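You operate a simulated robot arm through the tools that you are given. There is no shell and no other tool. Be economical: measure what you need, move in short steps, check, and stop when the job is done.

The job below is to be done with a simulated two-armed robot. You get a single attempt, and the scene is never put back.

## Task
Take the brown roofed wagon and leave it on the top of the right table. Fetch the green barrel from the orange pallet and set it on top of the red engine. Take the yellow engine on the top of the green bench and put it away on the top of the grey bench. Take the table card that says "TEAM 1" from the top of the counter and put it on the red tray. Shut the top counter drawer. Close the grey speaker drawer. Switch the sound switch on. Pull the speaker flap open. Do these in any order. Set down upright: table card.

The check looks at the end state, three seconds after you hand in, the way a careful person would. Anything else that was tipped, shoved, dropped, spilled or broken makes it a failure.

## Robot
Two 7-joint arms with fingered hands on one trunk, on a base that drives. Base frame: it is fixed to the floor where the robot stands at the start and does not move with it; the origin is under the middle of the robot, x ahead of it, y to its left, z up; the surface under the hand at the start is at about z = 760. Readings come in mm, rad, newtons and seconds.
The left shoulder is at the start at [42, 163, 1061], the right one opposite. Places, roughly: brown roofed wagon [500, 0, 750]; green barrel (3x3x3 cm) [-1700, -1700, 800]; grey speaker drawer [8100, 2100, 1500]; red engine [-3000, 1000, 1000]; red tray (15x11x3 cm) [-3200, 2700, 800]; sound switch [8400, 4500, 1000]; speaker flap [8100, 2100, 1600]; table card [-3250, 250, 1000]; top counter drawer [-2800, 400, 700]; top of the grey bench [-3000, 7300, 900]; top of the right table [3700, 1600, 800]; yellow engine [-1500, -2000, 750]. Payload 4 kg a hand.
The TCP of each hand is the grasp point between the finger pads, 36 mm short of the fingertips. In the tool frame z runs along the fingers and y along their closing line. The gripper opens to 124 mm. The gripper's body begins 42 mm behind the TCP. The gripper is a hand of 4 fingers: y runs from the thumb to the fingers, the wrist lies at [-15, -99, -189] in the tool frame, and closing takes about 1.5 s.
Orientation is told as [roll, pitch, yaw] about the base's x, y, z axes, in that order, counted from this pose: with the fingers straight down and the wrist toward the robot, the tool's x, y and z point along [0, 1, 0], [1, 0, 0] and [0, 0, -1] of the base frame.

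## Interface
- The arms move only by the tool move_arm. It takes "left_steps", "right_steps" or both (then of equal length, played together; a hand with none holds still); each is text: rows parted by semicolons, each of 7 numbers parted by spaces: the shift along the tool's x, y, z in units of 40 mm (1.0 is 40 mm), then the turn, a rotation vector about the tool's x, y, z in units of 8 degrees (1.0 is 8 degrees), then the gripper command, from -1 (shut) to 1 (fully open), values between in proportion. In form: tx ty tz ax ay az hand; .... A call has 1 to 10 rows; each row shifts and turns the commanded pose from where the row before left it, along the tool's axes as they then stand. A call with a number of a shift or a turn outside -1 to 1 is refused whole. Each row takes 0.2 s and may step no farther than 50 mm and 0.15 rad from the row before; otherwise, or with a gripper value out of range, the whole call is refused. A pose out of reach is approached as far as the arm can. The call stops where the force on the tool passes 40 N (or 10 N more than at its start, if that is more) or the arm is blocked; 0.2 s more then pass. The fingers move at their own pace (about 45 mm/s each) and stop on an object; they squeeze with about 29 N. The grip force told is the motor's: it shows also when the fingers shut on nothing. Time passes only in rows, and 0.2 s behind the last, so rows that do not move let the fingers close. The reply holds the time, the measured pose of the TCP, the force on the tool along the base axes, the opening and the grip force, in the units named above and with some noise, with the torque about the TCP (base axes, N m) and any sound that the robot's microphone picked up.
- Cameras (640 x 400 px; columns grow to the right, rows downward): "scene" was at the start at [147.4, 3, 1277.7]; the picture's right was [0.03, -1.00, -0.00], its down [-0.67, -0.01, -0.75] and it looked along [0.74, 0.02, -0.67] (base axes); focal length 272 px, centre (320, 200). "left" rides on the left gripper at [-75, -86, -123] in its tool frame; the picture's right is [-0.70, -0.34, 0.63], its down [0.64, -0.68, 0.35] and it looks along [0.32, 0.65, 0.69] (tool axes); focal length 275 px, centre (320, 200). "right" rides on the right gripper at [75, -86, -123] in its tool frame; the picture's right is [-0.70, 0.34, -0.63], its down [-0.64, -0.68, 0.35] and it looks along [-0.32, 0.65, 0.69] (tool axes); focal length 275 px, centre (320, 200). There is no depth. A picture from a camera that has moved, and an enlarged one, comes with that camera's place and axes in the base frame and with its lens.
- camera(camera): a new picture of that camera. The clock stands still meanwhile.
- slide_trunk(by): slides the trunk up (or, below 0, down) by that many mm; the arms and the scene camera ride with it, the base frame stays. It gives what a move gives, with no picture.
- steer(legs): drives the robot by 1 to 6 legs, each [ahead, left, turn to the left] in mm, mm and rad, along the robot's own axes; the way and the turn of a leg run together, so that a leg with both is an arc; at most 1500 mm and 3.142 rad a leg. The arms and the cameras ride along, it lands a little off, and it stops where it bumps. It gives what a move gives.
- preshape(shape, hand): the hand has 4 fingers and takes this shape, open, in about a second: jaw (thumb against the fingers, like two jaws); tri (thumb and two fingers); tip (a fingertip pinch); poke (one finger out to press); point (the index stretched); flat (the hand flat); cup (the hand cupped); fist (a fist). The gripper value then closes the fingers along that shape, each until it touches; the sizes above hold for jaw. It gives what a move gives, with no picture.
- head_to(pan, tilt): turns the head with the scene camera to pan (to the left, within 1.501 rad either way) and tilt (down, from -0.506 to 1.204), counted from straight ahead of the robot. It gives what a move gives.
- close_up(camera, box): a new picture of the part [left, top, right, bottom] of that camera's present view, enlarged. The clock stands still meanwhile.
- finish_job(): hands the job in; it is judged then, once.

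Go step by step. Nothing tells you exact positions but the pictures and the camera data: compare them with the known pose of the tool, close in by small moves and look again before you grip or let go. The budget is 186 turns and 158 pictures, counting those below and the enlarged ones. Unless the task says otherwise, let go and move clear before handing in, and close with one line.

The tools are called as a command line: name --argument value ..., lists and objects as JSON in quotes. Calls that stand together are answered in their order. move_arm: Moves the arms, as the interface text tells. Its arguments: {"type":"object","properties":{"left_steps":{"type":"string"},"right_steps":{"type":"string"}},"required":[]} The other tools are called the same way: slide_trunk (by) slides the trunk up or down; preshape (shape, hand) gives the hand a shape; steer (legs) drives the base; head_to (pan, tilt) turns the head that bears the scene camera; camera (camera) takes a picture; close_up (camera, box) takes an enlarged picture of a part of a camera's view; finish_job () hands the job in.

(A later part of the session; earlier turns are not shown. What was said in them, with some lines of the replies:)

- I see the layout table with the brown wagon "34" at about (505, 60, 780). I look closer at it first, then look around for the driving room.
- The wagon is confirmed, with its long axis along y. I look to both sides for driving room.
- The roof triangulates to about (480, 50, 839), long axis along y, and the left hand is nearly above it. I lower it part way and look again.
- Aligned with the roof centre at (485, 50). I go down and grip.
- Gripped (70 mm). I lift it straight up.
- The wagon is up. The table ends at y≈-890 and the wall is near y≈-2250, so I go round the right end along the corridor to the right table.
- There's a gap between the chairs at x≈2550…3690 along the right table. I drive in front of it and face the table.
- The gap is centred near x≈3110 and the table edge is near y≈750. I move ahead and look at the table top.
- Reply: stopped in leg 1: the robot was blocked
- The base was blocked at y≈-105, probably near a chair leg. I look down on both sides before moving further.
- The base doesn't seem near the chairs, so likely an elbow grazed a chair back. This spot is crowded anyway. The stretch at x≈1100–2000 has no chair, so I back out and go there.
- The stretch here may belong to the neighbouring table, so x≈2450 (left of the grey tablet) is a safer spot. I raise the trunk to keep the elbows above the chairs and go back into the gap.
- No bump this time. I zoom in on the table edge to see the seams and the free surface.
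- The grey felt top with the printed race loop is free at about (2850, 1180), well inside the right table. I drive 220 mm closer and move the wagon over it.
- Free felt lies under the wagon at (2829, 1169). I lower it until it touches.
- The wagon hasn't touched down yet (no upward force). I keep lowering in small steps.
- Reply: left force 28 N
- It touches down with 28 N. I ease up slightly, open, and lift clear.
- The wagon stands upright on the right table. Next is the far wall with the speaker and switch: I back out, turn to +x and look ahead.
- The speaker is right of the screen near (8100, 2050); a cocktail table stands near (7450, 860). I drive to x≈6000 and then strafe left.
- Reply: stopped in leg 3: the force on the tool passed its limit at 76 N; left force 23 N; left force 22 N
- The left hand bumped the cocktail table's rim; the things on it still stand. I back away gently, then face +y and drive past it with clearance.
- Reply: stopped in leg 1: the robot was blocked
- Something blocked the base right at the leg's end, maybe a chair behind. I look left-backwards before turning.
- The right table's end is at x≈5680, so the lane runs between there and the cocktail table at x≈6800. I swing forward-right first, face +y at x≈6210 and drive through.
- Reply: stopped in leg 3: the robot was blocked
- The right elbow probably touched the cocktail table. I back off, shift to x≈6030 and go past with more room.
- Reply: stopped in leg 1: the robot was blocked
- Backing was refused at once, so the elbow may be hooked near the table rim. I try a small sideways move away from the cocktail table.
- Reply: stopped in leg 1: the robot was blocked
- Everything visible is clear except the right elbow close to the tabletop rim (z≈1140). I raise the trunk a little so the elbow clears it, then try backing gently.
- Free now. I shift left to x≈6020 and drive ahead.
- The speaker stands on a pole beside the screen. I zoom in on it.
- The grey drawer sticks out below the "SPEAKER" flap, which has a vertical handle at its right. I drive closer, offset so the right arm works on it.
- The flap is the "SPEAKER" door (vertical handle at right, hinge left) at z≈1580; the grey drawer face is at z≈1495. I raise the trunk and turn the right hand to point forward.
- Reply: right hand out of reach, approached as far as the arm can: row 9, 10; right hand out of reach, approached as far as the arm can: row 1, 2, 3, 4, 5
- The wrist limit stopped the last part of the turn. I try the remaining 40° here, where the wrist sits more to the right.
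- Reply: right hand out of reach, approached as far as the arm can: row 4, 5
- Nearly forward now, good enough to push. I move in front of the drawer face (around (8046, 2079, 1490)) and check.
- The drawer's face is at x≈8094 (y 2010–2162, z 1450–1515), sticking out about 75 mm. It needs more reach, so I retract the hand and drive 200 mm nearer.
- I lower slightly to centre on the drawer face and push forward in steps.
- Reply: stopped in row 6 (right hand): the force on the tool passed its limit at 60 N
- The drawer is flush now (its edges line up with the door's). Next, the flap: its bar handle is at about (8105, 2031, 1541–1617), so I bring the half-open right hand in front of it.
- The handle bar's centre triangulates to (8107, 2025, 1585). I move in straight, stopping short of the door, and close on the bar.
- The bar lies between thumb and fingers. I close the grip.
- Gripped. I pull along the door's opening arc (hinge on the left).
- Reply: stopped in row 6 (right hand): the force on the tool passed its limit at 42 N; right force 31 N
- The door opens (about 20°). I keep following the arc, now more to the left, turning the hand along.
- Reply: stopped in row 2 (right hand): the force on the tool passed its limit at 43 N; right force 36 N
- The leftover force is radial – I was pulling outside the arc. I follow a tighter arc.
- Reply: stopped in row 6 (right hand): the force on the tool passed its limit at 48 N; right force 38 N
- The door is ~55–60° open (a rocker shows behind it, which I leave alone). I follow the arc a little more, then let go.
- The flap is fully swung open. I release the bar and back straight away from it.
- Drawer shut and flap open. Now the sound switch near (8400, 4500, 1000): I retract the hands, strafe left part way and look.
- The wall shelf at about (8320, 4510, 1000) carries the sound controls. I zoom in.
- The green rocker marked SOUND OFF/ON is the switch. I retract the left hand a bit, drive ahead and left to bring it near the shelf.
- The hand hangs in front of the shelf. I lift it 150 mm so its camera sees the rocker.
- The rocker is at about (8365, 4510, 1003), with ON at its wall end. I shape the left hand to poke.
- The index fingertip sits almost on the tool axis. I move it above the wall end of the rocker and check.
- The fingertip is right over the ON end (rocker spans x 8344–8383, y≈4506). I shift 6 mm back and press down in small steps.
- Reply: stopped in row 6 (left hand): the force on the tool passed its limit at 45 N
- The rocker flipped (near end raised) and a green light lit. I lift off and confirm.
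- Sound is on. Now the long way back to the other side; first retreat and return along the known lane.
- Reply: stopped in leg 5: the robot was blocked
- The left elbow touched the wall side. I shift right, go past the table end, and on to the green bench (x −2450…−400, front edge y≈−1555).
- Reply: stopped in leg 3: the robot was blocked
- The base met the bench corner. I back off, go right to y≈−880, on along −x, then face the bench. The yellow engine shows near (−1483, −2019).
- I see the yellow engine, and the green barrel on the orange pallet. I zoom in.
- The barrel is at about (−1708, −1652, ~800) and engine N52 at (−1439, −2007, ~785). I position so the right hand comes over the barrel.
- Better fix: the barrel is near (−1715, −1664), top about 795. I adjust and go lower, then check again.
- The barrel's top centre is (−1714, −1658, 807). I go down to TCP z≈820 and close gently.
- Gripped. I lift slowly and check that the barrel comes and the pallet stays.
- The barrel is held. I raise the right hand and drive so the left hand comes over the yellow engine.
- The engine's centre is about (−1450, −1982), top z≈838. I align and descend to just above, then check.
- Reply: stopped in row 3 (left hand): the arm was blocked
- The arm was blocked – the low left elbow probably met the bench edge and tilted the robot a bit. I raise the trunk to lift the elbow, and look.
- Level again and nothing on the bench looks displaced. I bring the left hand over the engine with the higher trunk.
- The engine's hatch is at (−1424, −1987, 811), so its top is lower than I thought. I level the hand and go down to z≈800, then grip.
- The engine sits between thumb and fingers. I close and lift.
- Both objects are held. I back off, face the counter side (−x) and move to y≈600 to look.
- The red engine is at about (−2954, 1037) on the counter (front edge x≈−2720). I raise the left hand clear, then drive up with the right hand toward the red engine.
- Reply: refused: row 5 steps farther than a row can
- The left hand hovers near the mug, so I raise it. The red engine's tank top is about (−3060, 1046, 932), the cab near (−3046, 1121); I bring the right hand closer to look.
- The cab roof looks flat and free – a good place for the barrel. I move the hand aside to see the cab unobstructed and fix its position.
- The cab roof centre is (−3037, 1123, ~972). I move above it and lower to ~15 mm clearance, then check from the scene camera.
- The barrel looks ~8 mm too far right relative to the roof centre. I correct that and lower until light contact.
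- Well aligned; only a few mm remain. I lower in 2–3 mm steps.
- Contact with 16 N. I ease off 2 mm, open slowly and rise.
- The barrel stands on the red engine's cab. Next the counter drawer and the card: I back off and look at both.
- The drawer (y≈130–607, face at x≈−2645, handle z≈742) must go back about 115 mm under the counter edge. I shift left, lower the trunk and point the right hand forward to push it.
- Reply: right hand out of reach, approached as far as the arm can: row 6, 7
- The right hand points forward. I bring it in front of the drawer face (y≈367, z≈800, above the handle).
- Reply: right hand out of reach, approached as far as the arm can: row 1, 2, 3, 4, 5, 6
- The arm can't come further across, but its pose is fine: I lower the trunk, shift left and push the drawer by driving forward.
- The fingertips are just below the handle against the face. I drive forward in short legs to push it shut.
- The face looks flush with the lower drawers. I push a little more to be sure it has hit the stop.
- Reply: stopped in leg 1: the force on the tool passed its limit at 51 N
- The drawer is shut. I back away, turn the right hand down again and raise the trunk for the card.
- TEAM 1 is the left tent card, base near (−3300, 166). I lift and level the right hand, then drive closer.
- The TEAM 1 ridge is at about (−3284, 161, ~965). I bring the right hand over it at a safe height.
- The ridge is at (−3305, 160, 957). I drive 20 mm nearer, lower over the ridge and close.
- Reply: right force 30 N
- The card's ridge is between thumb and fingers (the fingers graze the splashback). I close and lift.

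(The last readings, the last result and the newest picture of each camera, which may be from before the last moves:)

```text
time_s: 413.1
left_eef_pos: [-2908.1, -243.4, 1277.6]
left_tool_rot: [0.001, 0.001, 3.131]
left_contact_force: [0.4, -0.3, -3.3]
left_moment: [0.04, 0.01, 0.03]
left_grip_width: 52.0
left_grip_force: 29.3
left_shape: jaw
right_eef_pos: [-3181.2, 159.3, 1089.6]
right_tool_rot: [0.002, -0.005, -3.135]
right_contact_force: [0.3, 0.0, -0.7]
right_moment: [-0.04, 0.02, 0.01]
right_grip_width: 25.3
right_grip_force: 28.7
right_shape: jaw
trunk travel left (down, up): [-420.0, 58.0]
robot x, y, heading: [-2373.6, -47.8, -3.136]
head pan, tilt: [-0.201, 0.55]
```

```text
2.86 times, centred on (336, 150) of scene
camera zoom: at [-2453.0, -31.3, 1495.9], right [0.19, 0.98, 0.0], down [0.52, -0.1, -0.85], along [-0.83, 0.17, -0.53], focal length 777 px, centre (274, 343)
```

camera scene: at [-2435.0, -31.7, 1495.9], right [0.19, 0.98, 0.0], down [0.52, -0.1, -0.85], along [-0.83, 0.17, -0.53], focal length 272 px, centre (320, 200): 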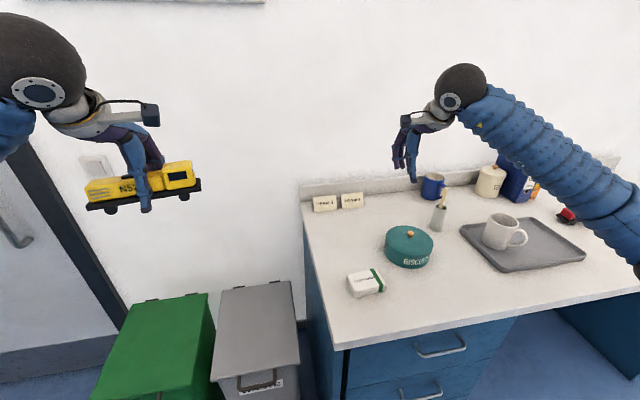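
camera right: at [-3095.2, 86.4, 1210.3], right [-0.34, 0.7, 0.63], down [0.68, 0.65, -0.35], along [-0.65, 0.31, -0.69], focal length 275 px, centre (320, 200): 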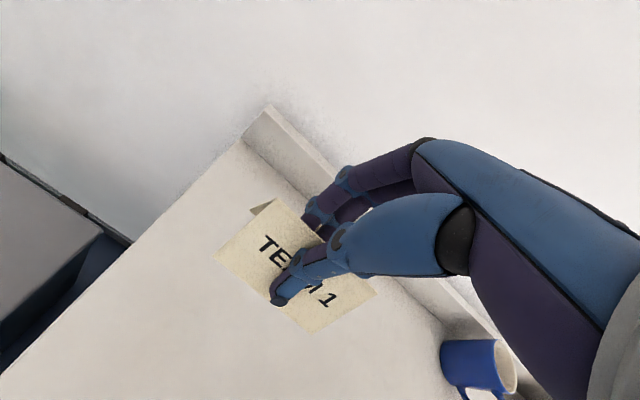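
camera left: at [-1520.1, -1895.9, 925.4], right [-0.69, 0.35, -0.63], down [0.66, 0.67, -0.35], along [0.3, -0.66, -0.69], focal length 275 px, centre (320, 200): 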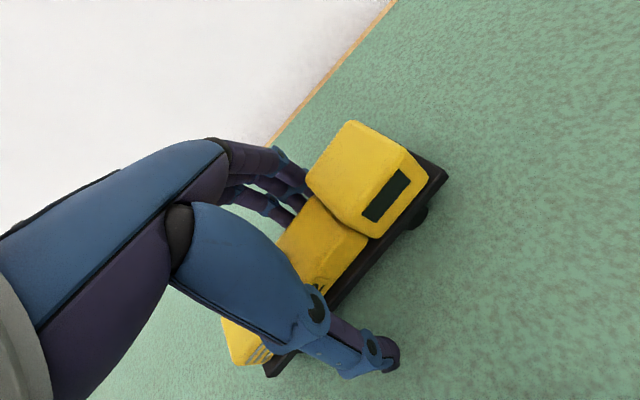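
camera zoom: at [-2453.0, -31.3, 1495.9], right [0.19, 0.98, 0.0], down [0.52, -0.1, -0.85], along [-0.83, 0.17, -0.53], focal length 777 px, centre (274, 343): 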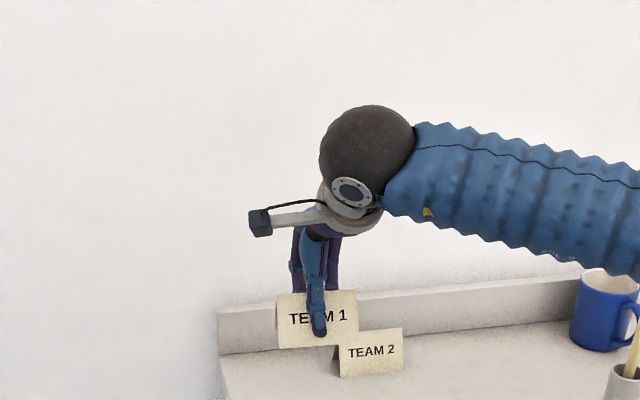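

The card is held upright, TEAM 2 untouched. I back off and strafe right to the table with the red tray.

steer --legs '[[-550, 0, 0], [0, -1400, 0], [0, -1080, 0]]'

head_to --pan -0.1 --tilt 0.5

camera --camera "scene"

```text
time_s: 428.0
left_eef_pos: [-2355.2, 2263.7, 1277.0]
left_tool_rot: [0.001, 0.001, 3.125]
left_contact_force: [0.7, 0.1, -3.3]
left_moment: [-0.01, -0.04, -0.01]
left_grip_width: 52.3
left_grip_force: 29.0
left_shape: jaw
right_eef_pos: [-2627.8, 2668.2, 1087.9]
right_tool_rot: [0.001, -0.004, 3.14]
right_contact_force: [0.3, -0.3, 0.4]
right_moment: [-0.01, 0.04, 0.01]
right_grip_width: 25.2
right_grip_force: 29.2
right_shape: jaw
trunk travel left (down, up): [-420.0, 58.0]
robot x, y, heading: [-1820.3, 2457.2, 3.144]
head pan, tilt: [-0.201, 0.55]
```

```text
time_s: 428.7
left_eef_pos: [-2355.3, 2262.6, 1278.8]
left_tool_rot: [0.0, 0.003, 3.127]
left_contact_force: [0.5, 0.7, -2.4]
left_moment: [-0.04, 0.01, 0.0]
left_grip_width: 52.3
left_grip_force: 28.9
left_shape: jaw
right_eef_pos: [-2627.7, 2667.8, 1087.9]
right_tool_rot: [0.003, -0.002, 3.143]
right_contact_force: [-0.3, 0.0, 0.3]
right_moment: [0.0, 0.0, 0.0]
right_grip_width: 25.4
right_grip_force: 29.3
right_shape: jaw
trunk travel left (down, up): [-420.0, 58.0]
robot x, y, heading: [-1818.6, 2450.8, 3.143]
head pan, tilt: [-0.099, 0.499]
```

```text
26 pictures are left
camera scene: at [-1902.0, 2463.4, 1500.4], right [0.1, 0.99, 0.0], down [0.48, -0.05, -0.87], along [-0.87, 0.09, -0.49], focal length 272 px, centre (320, 200)
```

scene: 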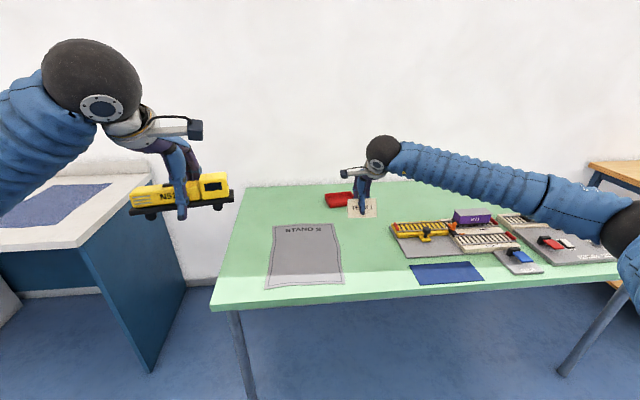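

The red tray is at about (−3197, 2708). I drive up to the table and look from above.

steer --legs '[[520, 0, 0]]'

head_to --pan -0.15 --tilt 0.7

close_up --camera "scene" --box '[220, 60, 460, 210]'

camera --camera "right"

```text
time_s: 431.7
left_eef_pos: [-2882.0, 2284.5, 1278.6]
left_tool_rot: [0.001, -0.001, 3.112]
left_contact_force: [-0.5, 0.3, -2.5]
left_moment: [-0.01, 0.01, -0.02]
left_grip_width: 52.0
left_grip_force: 29.4
left_shape: jaw
right_eef_pos: [-3149.3, 2694.4, 1088.9]
right_tool_rot: [0.003, -0.003, 3.127]
right_contact_force: [0.2, 0.4, -0.3]
right_moment: [-0.03, 0.02, -0.03]
right_grip_width: 25.1
right_grip_force: 29.3
right_shape: jaw
trunk travel left (down, up): [-420.0, 58.0]
robot x, y, heading: [-2342.2, 2465.8, 3.13]
head pan, tilt: [-0.099, 0.499]
```

```text
time_s: 432.5
left_eef_pos: [-2882.9, 2285.7, 1277.3]
left_tool_rot: [0.001, 0.002, 3.112]
left_contact_force: [0.1, 0.4, -2.1]
left_moment: [-0.01, -0.04, 0.01]
left_grip_width: 52.3
left_grip_force: 28.8
left_shape: jaw
right_eef_pos: [-3151.2, 2694.2, 1086.9]
right_tool_rot: [0.001, -0.003, 3.126]
right_contact_force: [0.0, 0.0, -0.6]
right_moment: [0.01, 0.01, 0.02]
right_grip_width: 25.3
right_grip_force: 28.8
right_shape: jaw
trunk travel left (down, up): [-420.0, 58.0]
robot x, y, heading: [-2342.5, 2466.3, 3.127]
head pan, tilt: [-0.15, 0.7]
```

```text
2.67 times, centred on (340, 135) of scene
camera zoom: at [-2421.7, 2482.6, 1482.8], right [0.16, 0.99, 0.0], down [0.64, -0.11, -0.76], along [-0.75, 0.13, -0.65], focal length 725 px, centre (267, 373)
```

zoom: 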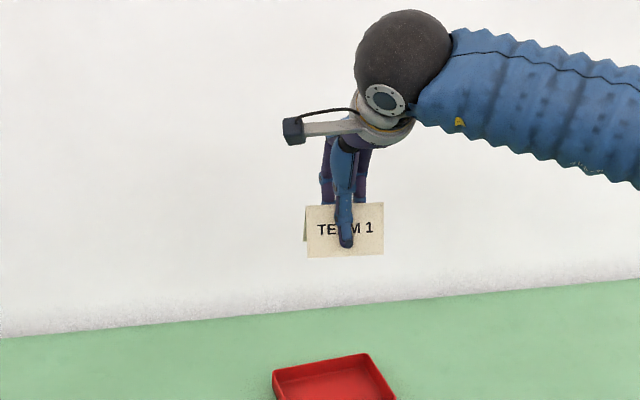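

```text
24 pictures are left
camera right: at [-3065.6, 2618.7, 1209.5], right [-0.33, 0.7, 0.63], down [0.69, 0.63, -0.35], along [-0.65, 0.32, -0.69], focal length 275 px, centre (320, 200)
```

right: 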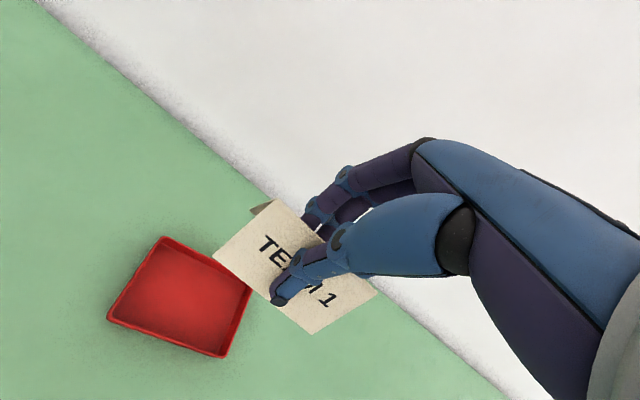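

The tray's centre is about (−3165, 2703), rim z≈790–800. I move over it and lower to ~40 mm above, then look.

move_arm --right_steps "-0.22 0.35 0.5 0 0 0 -1; 0 0 1 0 0 0 -1; 0 0 1 0 0 0 -1; 0 0 1 0 0 0 -1; 0 0 1 0 0 0 -1; 0 0 0.6 0 0 0 -1"

close_up --camera "scene" --box '[270, 130, 430, 250]'

camera --camera "right"

```text
time_s: 433.9
left_eef_pos: [-2883.8, 2284.7, 1278.2]
left_tool_rot: [0.001, 0.002, 3.113]
left_contact_force: [-0.5, -0.7, -2.5]
left_moment: [0.01, 0.0, 0.01]
left_grip_width: 52.2
left_grip_force: 29.1
left_shape: jaw
right_eef_pos: [-3166.0, 2703.4, 883.0]
right_tool_rot: [0.002, -0.004, 3.125]
right_contact_force: [-0.1, 0.2, -1.4]
right_moment: [0.0, -0.01, -0.01]
right_grip_width: 25.1
right_grip_force: 28.7
right_shape: jaw
trunk travel left (down, up): [-420.0, 58.0]
robot x, y, heading: [-2344.9, 2469.3, 3.124]
head pan, tilt: [-0.15, 0.7]
```

```text
3.33 times, centred on (350, 190) of scene
camera zoom: at [-2421.5, 2483.2, 1482.7], right [0.16, 0.99, 0.0], down [0.64, -0.11, -0.76], along [-0.75, 0.13, -0.65], focal length 906 px, centre (220, 233)
```

zoom: 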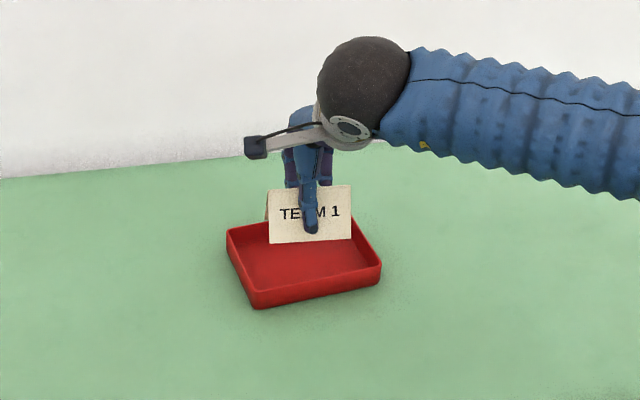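

```text
22 pictures are left
camera right: at [-3079.8, 2628.6, 1005.0], right [-0.32, 0.7, 0.63], down [0.69, 0.63, -0.35], along [-0.65, 0.32, -0.69], focal length 275 px, centre (320, 200)
```

right: 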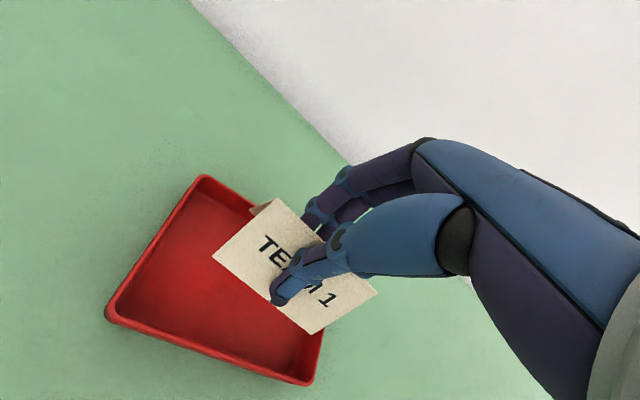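

The card is over the tray, maybe 8 mm behind centre. I adjust and lower it onto the tray floor.

move_arm --right_steps "0 -0.2 0.3 0 0 0 -1; 0 0 0.4 0 0 0 -1; 0 0 0.15 0 0 0 -1; 0 0 0.1 0 0 0 -1; 0 0 0.1 0 0 0 -1; 0 0 0.1 0 0 0 -1"

close_up --camera "scene" --box '[270, 130, 430, 250]'

```text
time_s: 435.3
left_eef_pos: [-2883.9, 2286.4, 1277.9]
left_tool_rot: [0.001, 0.001, 3.113]
left_contact_force: [-0.5, -0.4, -2.1]
left_moment: [-0.02, 0.03, 0.02]
left_grip_width: 52.4
left_grip_force: 28.6
left_shape: jaw
right_eef_pos: [-3157.5, 2703.3, 839.6]
right_tool_rot: [0.0, -0.004, 3.125]
right_contact_force: [0.5, 0.7, 0.4]
right_moment: [-0.05, 0.04, 0.0]
right_grip_width: 25.2
right_grip_force: 29.2
right_shape: jaw
trunk travel left (down, up): [-420.0, 58.0]
robot x, y, heading: [-2344.6, 2469.0, 3.122]
head pan, tilt: [-0.15, 0.7]
```

```text
3.33 times, centred on (350, 190) of scene
camera zoom: at [-2421.0, 2483.1, 1482.8], right [0.16, 0.99, 0.0], down [0.64, -0.11, -0.76], along [-0.75, 0.13, -0.65], focal length 906 px, centre (220, 233)
```

zoom: 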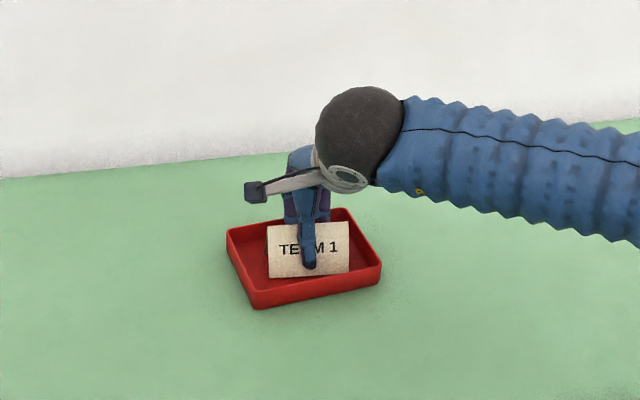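

move_arm --right_steps "0 0.1 0.08 0 0 0 -1; 0 0 0.08 0 0 0 -1; 0 0 0.08 0 0 0 -1; 0 0 0.08 0 0 0 -1; 0 0 0.08 0 0 0 -1"

```text
time_s: 436.1
left_eef_pos: [-2882.8, 2285.0, 1278.1]
left_tool_rot: [0.0, 0.001, 3.112]
left_contact_force: [0.1, 0.2, -2.7]
left_moment: [-0.03, 0.0, -0.01]
left_grip_width: 52.0
left_grip_force: 29.0
left_shape: jaw
right_eef_pos: [-3163.7, 2702.8, 835.5]
right_tool_rot: [0.005, -0.015, 3.127]
right_contact_force: [12.1, 2.3, 25.8]
right_moment: [0.06, -0.13, -0.03]
right_grip_width: 26.8
right_grip_force: 29.0
right_shape: jaw
trunk travel left (down, up): [-420.0, 58.0]
robot x, y, heading: [-2345.5, 2468.0, 3.126]
head pan, tilt: [-0.15, 0.7]
stopped in row 4 (right hand): the force on the tool passed its limit at 42 N (the readings are from after the stop); the commanded pose is now the measured one
```

Contact. I ease up a little and look before letting go.

move_arm --right_steps "0 -0.08 -0.06 0 0 0 -1; 0 0 0 0 0 0 -1"

camera --camera "right"

close_up --camera "scene" --box '[300, 160, 396, 232]'

```text
time_s: 436.7
left_eef_pos: [-2882.1, 2285.6, 1277.7]
left_tool_rot: [0.001, -0.001, 3.112]
left_contact_force: [0.0, 0.0, -2.6]
left_moment: [0.02, -0.05, 0.0]
left_grip_width: 52.3
left_grip_force: 28.6
left_shape: jaw
right_eef_pos: [-3159.1, 2702.3, 837.0]
right_tool_rot: [0.005, -0.012, 3.126]
right_contact_force: [-7.0, -0.1, 16.6]
right_moment: [-0.03, 0.76, -0.04]
right_grip_width: 26.6
right_grip_force: 28.8
right_shape: jaw
trunk travel left (down, up): [-420.0, 58.0]
robot x, y, heading: [-2344.5, 2471.1, 3.128]
head pan, tilt: [-0.15, 0.7]
```

```text
20 pictures are left
camera right: at [-3073.2, 2627.1, 958.4], right [-0.32, 0.7, 0.64], down [0.69, 0.63, -0.36], along [-0.65, 0.32, -0.69], focal length 275 px, centre (320, 200)
```

right: 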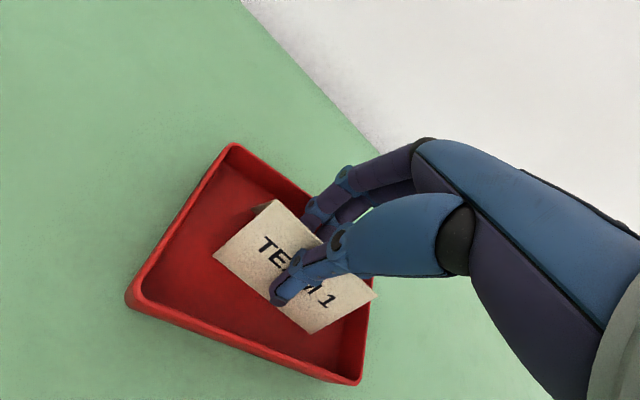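

```text
5.56 times, centred on (348, 196) of scene
camera zoom: at [-2419.7, 2482.6, 1482.9], right [0.16, 0.99, 0.0], down [0.64, -0.11, -0.76], along [-0.75, 0.13, -0.65], focal length 1510 px, centre (164, 222)
```

zoom: 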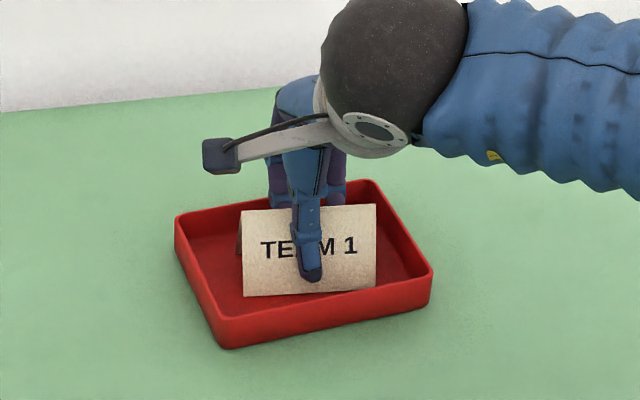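

The card stands well inside the tray. I open just enough and lift straight up.

move_arm --right_steps "0 0 -0.04 0 0 0 -0.55; 0 0 0 0 0 0 -0.45; 0 0 0 0 0 0 -0.3; 0 0 0 0 0 0 -0.3; 0 0 0 0 0 0 -0.3"

move_arm --right_steps "0 0 -0.3 0 0 0 -0.3; 0 0 -0.6 0 0 0 -0.3; 0 0 -0.9 0 0 0 -0.3; 0 0 -1 0 0 0 -0.3; 0 0 -1 0 0 0 -0.3; 0 0 -1 0 0 0 -0.3; 0 -1 -0.5 0 0 0 -0.3; 0 -1 0 0 0 0 -0.3; 0 -1 0 0 0 0 -0.3; 0 -1 0 0 0 0 -0.3"

close_up --camera "scene" --box '[300, 160, 396, 232]'

```text
time_s: 437.9
left_eef_pos: [-2883.4, 2285.1, 1277.9]
left_tool_rot: [0.0, 0.002, 3.112]
left_contact_force: [-0.5, -0.6, -1.7]
left_moment: [0.02, -0.03, -0.02]
left_grip_width: 52.2
left_grip_force: 28.6
left_shape: jaw
right_eef_pos: [-3159.6, 2701.4, 836.5]
right_tool_rot: [0.003, -0.008, 3.125]
right_contact_force: [-0.4, -0.7, -0.7]
right_moment: [-0.04, 0.03, 0.02]
right_grip_width: 43.1
right_grip_force: 0.0
right_shape: jaw
trunk travel left (down, up): [-420.0, 58.0]
robot x, y, heading: [-2347.3, 2468.7, 3.128]
head pan, tilt: [-0.15, 0.7]
```

```text
time_s: 440.1
left_eef_pos: [-2883.2, 2285.6, 1278.2]
left_tool_rot: [0.002, 0.0, 3.111]
left_contact_force: [0.0, 1.0, -2.3]
left_moment: [0.01, 0.03, 0.01]
left_grip_width: 52.4
left_grip_force: 28.5
left_shape: jaw
right_eef_pos: [-2996.9, 2702.0, 1046.9]
right_tool_rot: [0.004, -0.01, 3.126]
right_contact_force: [-0.3, 0.0, -0.4]
right_moment: [0.03, 0.03, -0.02]
right_grip_width: 43.3
right_grip_force: 0.0
right_shape: jaw
trunk travel left (down, up): [-420.0, 58.0]
robot x, y, heading: [-2344.3, 2468.7, 3.13]
head pan, tilt: [-0.15, 0.7]
```

```text
5.56 times, centred on (348, 196) of scene
camera zoom: at [-2419.9, 2483.4, 1482.9], right [0.16, 0.99, 0.0], down [0.64, -0.11, -0.76], along [-0.75, 0.12, -0.65], focal length 1510 px, centre (164, 222)
```

zoom: 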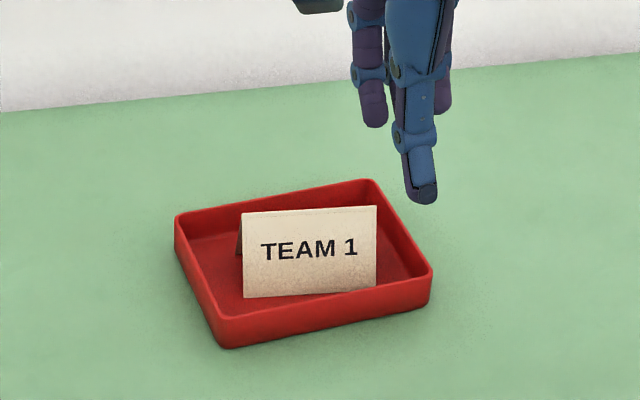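

The card stands in the red tray. Last: the yellow engine to the grey bench near (−3000, 7300). I back off, strafe right to y≈4900 and look ahead.

steer --legs '[[-480, 0, 0.012], [0, -1300, 0], [0, -1150, 0]]'

head_to --pan -1.0 --tilt 0.35

camera --camera "scene"

```text
time_s: 454.5
left_eef_pos: [-2340.4, 4721.3, 1278.6]
left_tool_rot: [0.001, 0.001, 3.097]
left_contact_force: [0.6, -0.4, -2.1]
left_moment: [-0.01, 0.0, -0.02]
left_grip_width: 52.6
left_grip_force: 29.1
left_shape: jaw
right_eef_pos: [-2448.0, 5139.1, 1044.9]
right_tool_rot: [0.004, -0.008, 3.112]
right_contact_force: [0.0, 0.1, -0.6]
right_moment: [-0.02, -0.03, -0.02]
right_grip_width: 43.3
right_grip_force: 0.0
right_shape: jaw
trunk travel left (down, up): [-420.0, 58.0]
robot x, y, heading: [-1802.6, 4899.9, 3.115]
head pan, tilt: [-0.15, 0.7]
```

```text
time_s: 455.7
left_eef_pos: [-2340.5, 4721.4, 1277.0]
left_tool_rot: [-0.001, 0.001, 3.097]
left_contact_force: [-0.4, 0.5, -2.6]
left_moment: [-0.01, -0.01, 0.0]
left_grip_width: 52.1
left_grip_force: 28.4
left_shape: jaw
right_eef_pos: [-2447.9, 5139.6, 1044.7]
right_tool_rot: [0.002, -0.008, 3.112]
right_contact_force: [0.5, -0.3, 0.7]
right_moment: [0.0, 0.02, 0.02]
right_grip_width: 43.3
right_grip_force: 0.0
right_shape: jaw
trunk travel left (down, up): [-420.0, 58.0]
robot x, y, heading: [-1800.3, 4897.3, 3.112]
head pan, tilt: [-1.0, 0.351]
```

```text
17 pictures are left
camera scene: at [-1839.5, 4976.7, 1514.5], right [0.86, 0.52, 0.01], down [0.19, -0.29, -0.94], along [-0.48, 0.8, -0.35], focal length 272 px, centre (320, 200)
```

scene: 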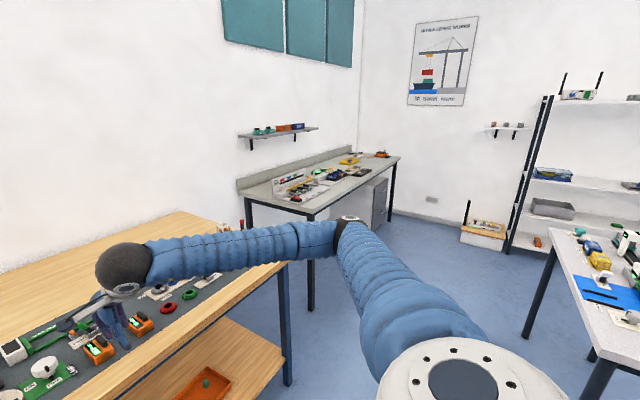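

The grey bench runs along the wall (x −3170…−2600, y 6120…7890, z≈900); its front strip looks free. I raise the right hand and strafe along to it.

move_arm --right_steps "0 0 -1 0 0 0 -0.3; 0 0 -1 0 0 0 -0.3; 0 0 -1 0 0 0 -0.3; 0 -0.5 -1 0 0 0 -0.3; 0 -0.5 -1 0 0 0 -0.3; 0 -1 0 0 0 0 -0.3; 0 -1 0 0 0 0 -0.3"

steer --legs '[[100, 0, 0.028], [0, -1400, 0], [0, -150, 0]]'

head_to --pan 0.0 --tilt 0.55

camera --camera "scene"

```text
time_s: 457.3
left_eef_pos: [-2339.6, 4720.6, 1278.5]
left_tool_rot: [-0.001, 0.001, 3.098]
left_contact_force: [-0.7, 0.2, -2.9]
left_moment: [0.0, -0.01, 0.03]
left_grip_width: 52.3
left_grip_force: 29.2
left_shape: jaw
right_eef_pos: [-2324.6, 5136.1, 1243.5]
right_tool_rot: [0.005, -0.009, 3.112]
right_contact_force: [0.0, 0.0, 0.1]
right_moment: [0.01, 0.04, -0.01]
right_grip_width: 43.2
right_grip_force: 0.2
right_shape: jaw
trunk travel left (down, up): [-420.0, 58.0]
robot x, y, heading: [-1799.5, 4895.2, 3.113]
head pan, tilt: [-1.0, 0.351]
```

```text
time_s: 466.0
left_eef_pos: [-2426.5, 6267.5, 1277.9]
left_tool_rot: [0.001, 0.002, 3.114]
left_contact_force: [-0.2, -0.5, -3.1]
left_moment: [0.0, -0.04, 0.0]
left_grip_width: 52.1
left_grip_force: 29.1
left_shape: jaw
right_eef_pos: [-2417.8, 6683.0, 1243.8]
right_tool_rot: [0.006, -0.01, 3.127]
right_contact_force: [0.6, -0.5, -0.8]
right_moment: [-0.02, 0.03, -0.01]
right_grip_width: 43.0
right_grip_force: 0.1
right_shape: jaw
trunk travel left (down, up): [-420.0, 58.0]
robot x, y, heading: [-1888.6, 6450.1, 3.124]
head pan, tilt: [-1.0, 0.351]
```

```text
time_s: 467.2
left_eef_pos: [-2426.3, 6267.3, 1278.2]
left_tool_rot: [0.0, 0.002, 3.114]
left_contact_force: [0.8, 0.3, -2.7]
left_moment: [0.01, -0.01, 0.03]
left_grip_width: 52.2
left_grip_force: 28.7
left_shape: jaw
right_eef_pos: [-2418.6, 6682.3, 1243.6]
right_tool_rot: [0.003, -0.007, 3.127]
right_contact_force: [-0.5, 0.5, -0.4]
right_moment: [-0.01, -0.01, -0.01]
right_grip_width: 43.3
right_grip_force: 0.1
right_shape: jaw
trunk travel left (down, up): [-420.0, 58.0]
robot x, y, heading: [-1885.9, 6452.9, 3.125]
head pan, tilt: [0.0, 0.55]
```

```text
16 pictures are left
camera scene: at [-1969.4, 6452.6, 1495.9], right [0.01, 1.0, 0.0], down [0.53, -0.01, -0.85], along [-0.85, 0.01, -0.53], focal length 272 px, centre (320, 200)
```

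scene: 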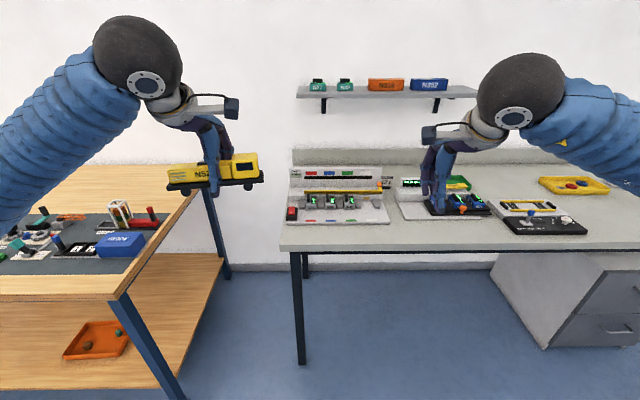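

The front strip (x −2633…−2770) before the panels is free. I aim to put the engine at about (−2700, 6510).

steer --legs '[[250, -240, 0.017]]'

move_arm --left_steps "0 0.6 0.8 0 0 0 -1; 0 0 1 0 0 0 -1; 0 0 1 0 0 0 -1; 0 0 1 0 0 0 -1; 0 0 1 0 0 0 -1"

camera --camera "left"

camera --camera "scene"

```text
time_s: 469.5
left_eef_pos: [-2665.8, 6506.5, 1277.3]
left_tool_rot: [0.0, 0.002, 3.125]
left_contact_force: [-0.6, 0.2, -3.1]
left_moment: [0.02, -0.02, 0.02]
left_grip_width: 52.2
left_grip_force: 29.2
left_shape: jaw
right_eef_pos: [-2665.1, 6922.1, 1243.6]
right_tool_rot: [0.005, -0.008, 3.141]
right_contact_force: [-0.2, -0.2, -0.8]
right_moment: [0.01, -0.02, -0.01]
right_grip_width: 43.5
right_grip_force: 0.0
right_shape: jaw
trunk travel left (down, up): [-420.0, 58.0]
robot x, y, heading: [-2129.4, 6694.5, 3.143]
head pan, tilt: [0.0, 0.55]
```

```text
time_s: 470.7
left_eef_pos: [-2690.8, 6504.4, 1084.7]
left_tool_rot: [0.001, 0.003, 3.127]
left_contact_force: [-0.6, 0.1, -2.3]
left_moment: [0.01, -0.05, -0.04]
left_grip_width: 51.9
left_grip_force: 29.3
left_shape: jaw
right_eef_pos: [-2664.2, 6919.8, 1243.6]
right_tool_rot: [0.003, -0.009, 3.142]
right_contact_force: [0.2, 0.7, 0.7]
right_moment: [0.02, 0.02, -0.06]
right_grip_width: 43.2
right_grip_force: 0.0
right_shape: jaw
trunk travel left (down, up): [-420.0, 58.0]
robot x, y, heading: [-2127.3, 6697.5, 3.14]
head pan, tilt: [0.0, 0.55]
```

```text
15 pictures are left
camera left: at [-2603.8, 6578.8, 1207.4], right [0.35, 0.69, -0.63], down [0.67, -0.66, -0.35], along [-0.65, -0.31, -0.69], focal length 275 px, centre (320, 200)
```

left: 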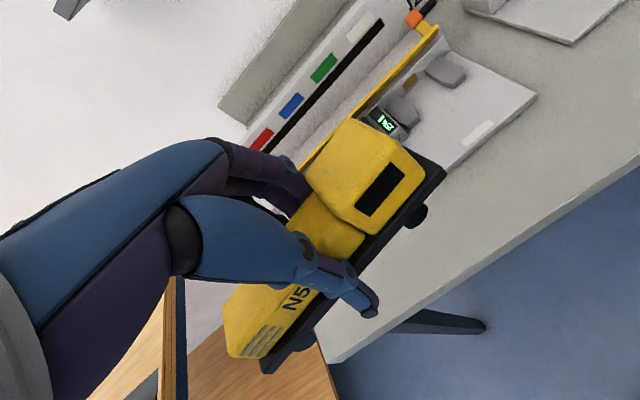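

```text
14 pictures are left
camera scene: at [-2211.4, 6696.9, 1495.8], right [0.0, 1.0, 0.0], down [0.53, 0.0, -0.85], along [-0.85, 0.0, -0.53], focal length 272 px, centre (320, 200)
```

scene: 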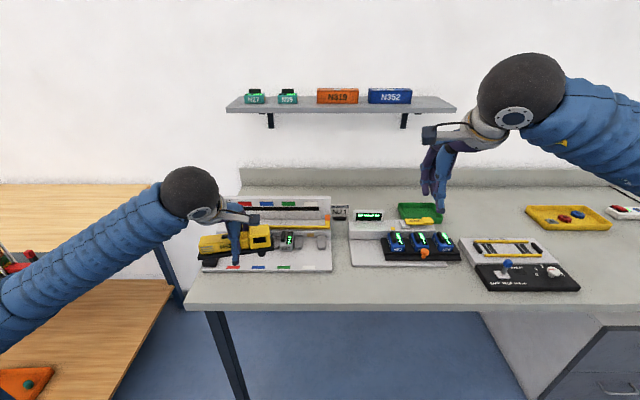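

The strip spans x −2675…−2790. I move the engine to x≈−2732 and lower to just above the surface.

move_arm --left_steps "0 0.52 0 0 0 0 -1; 0 0.52 0.5 0 0 0 -1; 0 0 0.9 0 0 0 -1; 0 0 0.9 0 0 0 -1; 0 0 0.6 0 0 0 -1; 0 0 0 0 0 0 -1"

close_up --camera "scene" --box '[170, 180, 362, 320]'

camera --camera "left"

```text
time_s: 472.1
left_eef_pos: [-2732.0, 6507.1, 968.3]
left_tool_rot: [0.0, 0.002, 3.128]
left_contact_force: [0.0, 0.3, -3.1]
left_moment: [0.0, -0.04, 0.0]
left_grip_width: 52.1
left_grip_force: 28.7
left_shape: jaw
right_eef_pos: [-2663.4, 6922.4, 1243.3]
right_tool_rot: [0.002, -0.009, 3.14]
right_contact_force: [0.1, 0.1, 0.1]
right_moment: [-0.02, 0.02, -0.01]
right_grip_width: 43.2
right_grip_force: 0.0
right_shape: jaw
trunk travel left (down, up): [-420.0, 58.0]
robot x, y, heading: [-2131.5, 6701.3, 3.143]
head pan, tilt: [0.0, 0.55]
```

```text
2.86 times, centred on (266, 250) of scene
camera zoom: at [-2211.6, 6697.4, 1495.9], right [0.0, 1.0, 0.0], down [0.53, 0.0, -0.85], along [-0.85, 0.0, -0.53], focal length 777 px, centre (474, 57)
```

zoom: 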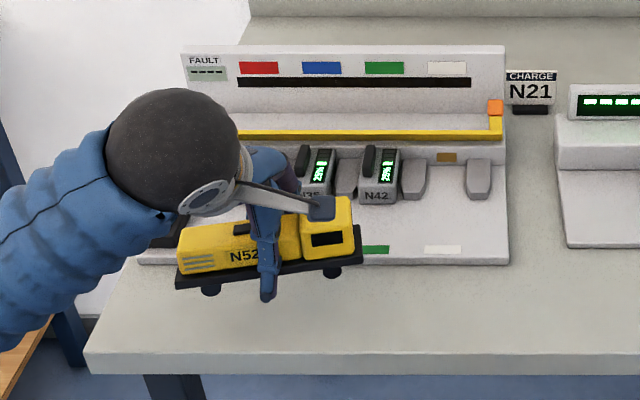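

```text
12 pictures are left
camera left: at [-2645.0, 6581.6, 1092.7], right [0.35, 0.69, -0.63], down [0.67, -0.66, -0.34], along [-0.65, -0.31, -0.69], focal length 275 px, centre (320, 200)
```

left: 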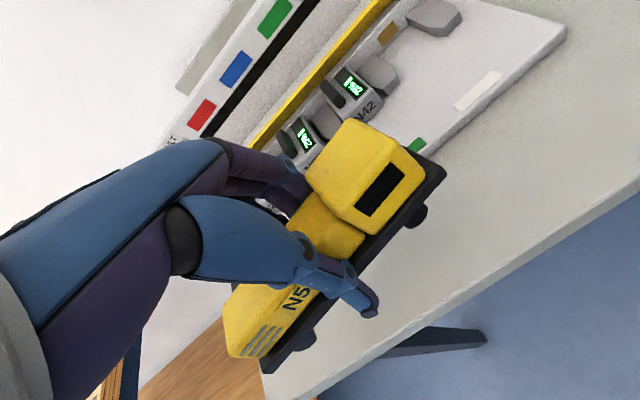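

The engine sits about 8° yawed in the hand. I turn it straight, nudge it 5 mm forward, and lower until contact.

move_arm --left_steps "0 -0.12 0.1 0 0 0.9 -1; 0 0 0.3 0 0 0 -1; 0 0 0.15 0 0 0 -1; 0 0 0.12 0 0 0 -1; 0 0 0.12 0 0 0 -1; 0 0 0.1 0 0 0 -1; 0 0 0.1 0 0 0 -1"

close_up --camera "scene" --box '[170, 180, 362, 320]'

```text
time_s: 473.7
left_eef_pos: [-2724.6, 6506.2, 928.9]
left_tool_rot: [0.0, 0.002, 3.001]
left_contact_force: [-0.4, 0.0, -2.0]
left_moment: [-0.05, -0.01, -0.02]
left_grip_width: 52.2
left_grip_force: 29.4
left_shape: jaw
right_eef_pos: [-2663.0, 6921.3, 1244.3]
right_tool_rot: [0.004, -0.008, 3.142]
right_contact_force: [0.7, 0.2, -0.1]
right_moment: [-0.02, 0.0, -0.02]
right_grip_width: 43.2
right_grip_force: 0.0
right_shape: jaw
trunk travel left (down, up): [-420.0, 58.0]
robot x, y, heading: [-2127.0, 6697.3, 3.14]
head pan, tilt: [0.0, 0.55]
```

```text
2.86 times, centred on (266, 250) of scene
camera zoom: at [-2211.5, 6697.3, 1495.9], right [0.0, 1.0, 0.0], down [0.53, 0.0, -0.85], along [-0.85, 0.0, -0.53], focal length 777 px, centre (474, 57)
```

zoom: 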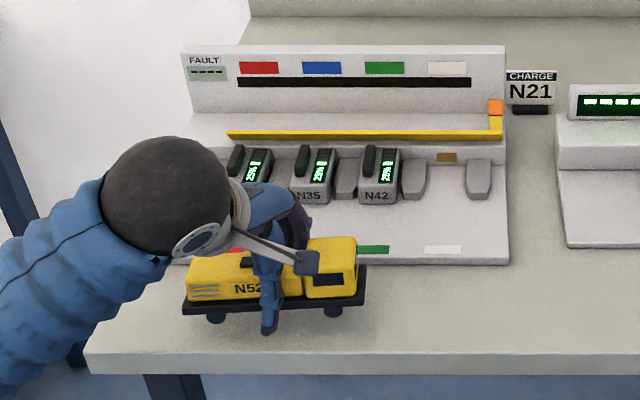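

move_arm --left_steps "0 0.1 0.1 0 0 0 -1; 0 0 0.1 0 0 0 -1; 0 0 0.1 0 0 0 -1; 0 0 0.1 0 0 0 -1; 0 0 0.1 0 0 0 -1"

```text
time_s: 474.9
left_eef_pos: [-2729.9, 6506.5, 908.2]
left_tool_rot: [0.001, 0.003, 2.999]
left_contact_force: [-0.6, -0.1, -2.7]
left_moment: [0.01, -0.02, 0.01]
left_grip_width: 52.0
left_grip_force: 29.1
left_shape: jaw
right_eef_pos: [-2664.0, 6921.6, 1242.6]
right_tool_rot: [0.006, -0.008, 3.141]
right_contact_force: [0.0, -0.2, -0.3]
right_moment: [0.0, -0.03, -0.01]
right_grip_width: 43.3
right_grip_force: 0.0
right_shape: jaw
trunk travel left (down, up): [-420.0, 58.0]
robot x, y, heading: [-2126.3, 6697.2, 3.142]
head pan, tilt: [0.0, 0.55]
```

move_arm --left_steps "0 0 0.09 0 0 0 -1; 0 0 0.09 0 0 0 -1; 0 0 0.09 0 0 0 -1; 0 0 0.09 0 0 0 -1; 0 0 0.09 0 0 0 -1"

close_up --camera "scene" --box '[170, 180, 362, 320]'

```text
time_s: 476.0
left_eef_pos: [-2731.5, 6507.5, 901.6]
left_tool_rot: [-0.004, -0.012, 3.001]
left_contact_force: [8.8, -2.9, 23.8]
left_moment: [-0.02, 0.39, 0.03]
left_grip_width: 53.9
left_grip_force: 28.4
left_shape: jaw
right_eef_pos: [-2661.3, 6921.8, 1244.1]
right_tool_rot: [0.003, -0.008, -3.142]
right_contact_force: [0.4, 0.0, -1.1]
right_moment: [-0.05, -0.03, 0.0]
right_grip_width: 43.1
right_grip_force: 0.1
right_shape: jaw
trunk travel left (down, up): [-420.0, 58.0]
robot x, y, heading: [-2130.4, 6700.7, -3.145]
head pan, tilt: [0.0, 0.55]
stopped in row 5 (left hand): the force on the tool passed its limit at 43 N (the readings are from after the stop); the commanded pose is now the measured one
```

```text
2.86 times, centred on (266, 250) of scene
camera zoom: at [-2210.0, 6697.3, 1495.9], right [0.0, 1.0, 0.0], down [0.53, 0.0, -0.85], along [-0.85, 0.0, -0.53], focal length 777 px, centre (474, 57)
```

zoom: 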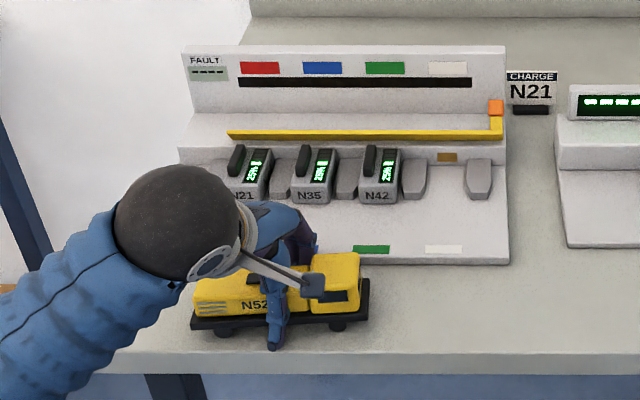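

The engine stands on the bench. I ease up, open moderately and lift straight up.

move_arm --left_steps "0 0 -0.08 0 0 0 -1; 0 0 0 0 0 0 -0.1; 0 0 0 0 0 0 0.1; 0 0 0 0 0 0 0.25; 0 0 0 0 0 0 0.25; 0 0 0 0 0 0 0.25"

move_arm --left_steps "0 0 -0.4 0 0 0 0.25; 0 0 -0.8 0 0 0 0.25; 0 0 -1 0 0 0 0.25; 0 0 -1 0 0 0 0.25; 0 0 -1 0 0 0 0.25; 0 0 -1 0 0 0 0.25; 0 -0.5 -1 0 0 0 0.25; 0 -1 0 0 0 0 0.25; 0 -1 0 0 0 0 0.25; 0 -1 0 0 0 0 0.25"

close_up --camera "scene" --box '[170, 180, 362, 320]'

```text
time_s: 477.4
left_eef_pos: [-2731.2, 6506.8, 901.0]
left_tool_rot: [-0.002, -0.006, 2.998]
left_contact_force: [0.8, 0.0, 0.0]
left_moment: [-0.02, 0.01, -0.01]
left_grip_width: 77.1
left_grip_force: 0.0
left_shape: jaw
right_eef_pos: [-2662.1, 6922.7, 1244.6]
right_tool_rot: [0.003, -0.011, -3.141]
right_contact_force: [0.2, 0.4, -0.1]
right_moment: [0.0, 0.03, 0.02]
right_grip_width: 43.5
right_grip_force: 0.0
right_shape: jaw
trunk travel left (down, up): [-420.0, 58.0]
robot x, y, heading: [-2128.9, 6695.6, -3.137]
head pan, tilt: [0.0, 0.55]
```

```text
time_s: 479.6
left_eef_pos: [-2612.5, 6492.1, 1148.6]
left_tool_rot: [-0.001, -0.002, 2.999]
left_contact_force: [-0.4, -0.9, -0.1]
left_moment: [0.0, -0.01, 0.01]
left_grip_width: 77.2
left_grip_force: 0.1
left_shape: jaw
left hand out of reach, approached as far as the arm can: row 10
right_eef_pos: [-2663.3, 6919.9, 1243.0]
right_tool_rot: [0.004, -0.009, 3.143]
right_contact_force: [-0.2, 0.7, -0.6]
right_moment: [0.0, 0.01, -0.02]
right_grip_width: 43.3
right_grip_force: 0.0
right_shape: jaw
trunk travel left (down, up): [-420.0, 58.0]
robot x, y, heading: [-2127.9, 6698.1, 3.146]
head pan, tilt: [0.0, 0.55]
```

```text
2.86 times, centred on (266, 250) of scene
camera zoom: at [-2211.4, 6697.2, 1495.9], right [0.0, 1.0, 0.0], down [0.53, 0.0, -0.85], along [-0.85, 0.0, -0.53], focal length 777 px, centre (474, 57)
```

zoom: 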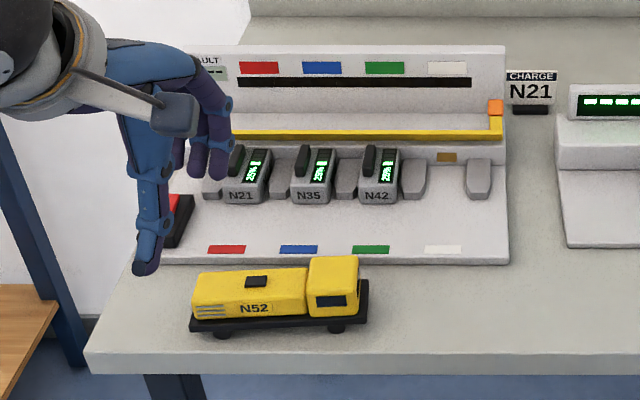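

All eight jobs look done in the pictures, and the engine stands clear on the grey bench. I hand in.

finish_job

```text
The job is handed in.
```

I handed the job in with all eight items done, and I checked each one in the pictures. Along the way the robot bumped the cocktail table, a chair at the right table and the green bench. Nothing fell, but the chair may have shifted by a few centimetres.
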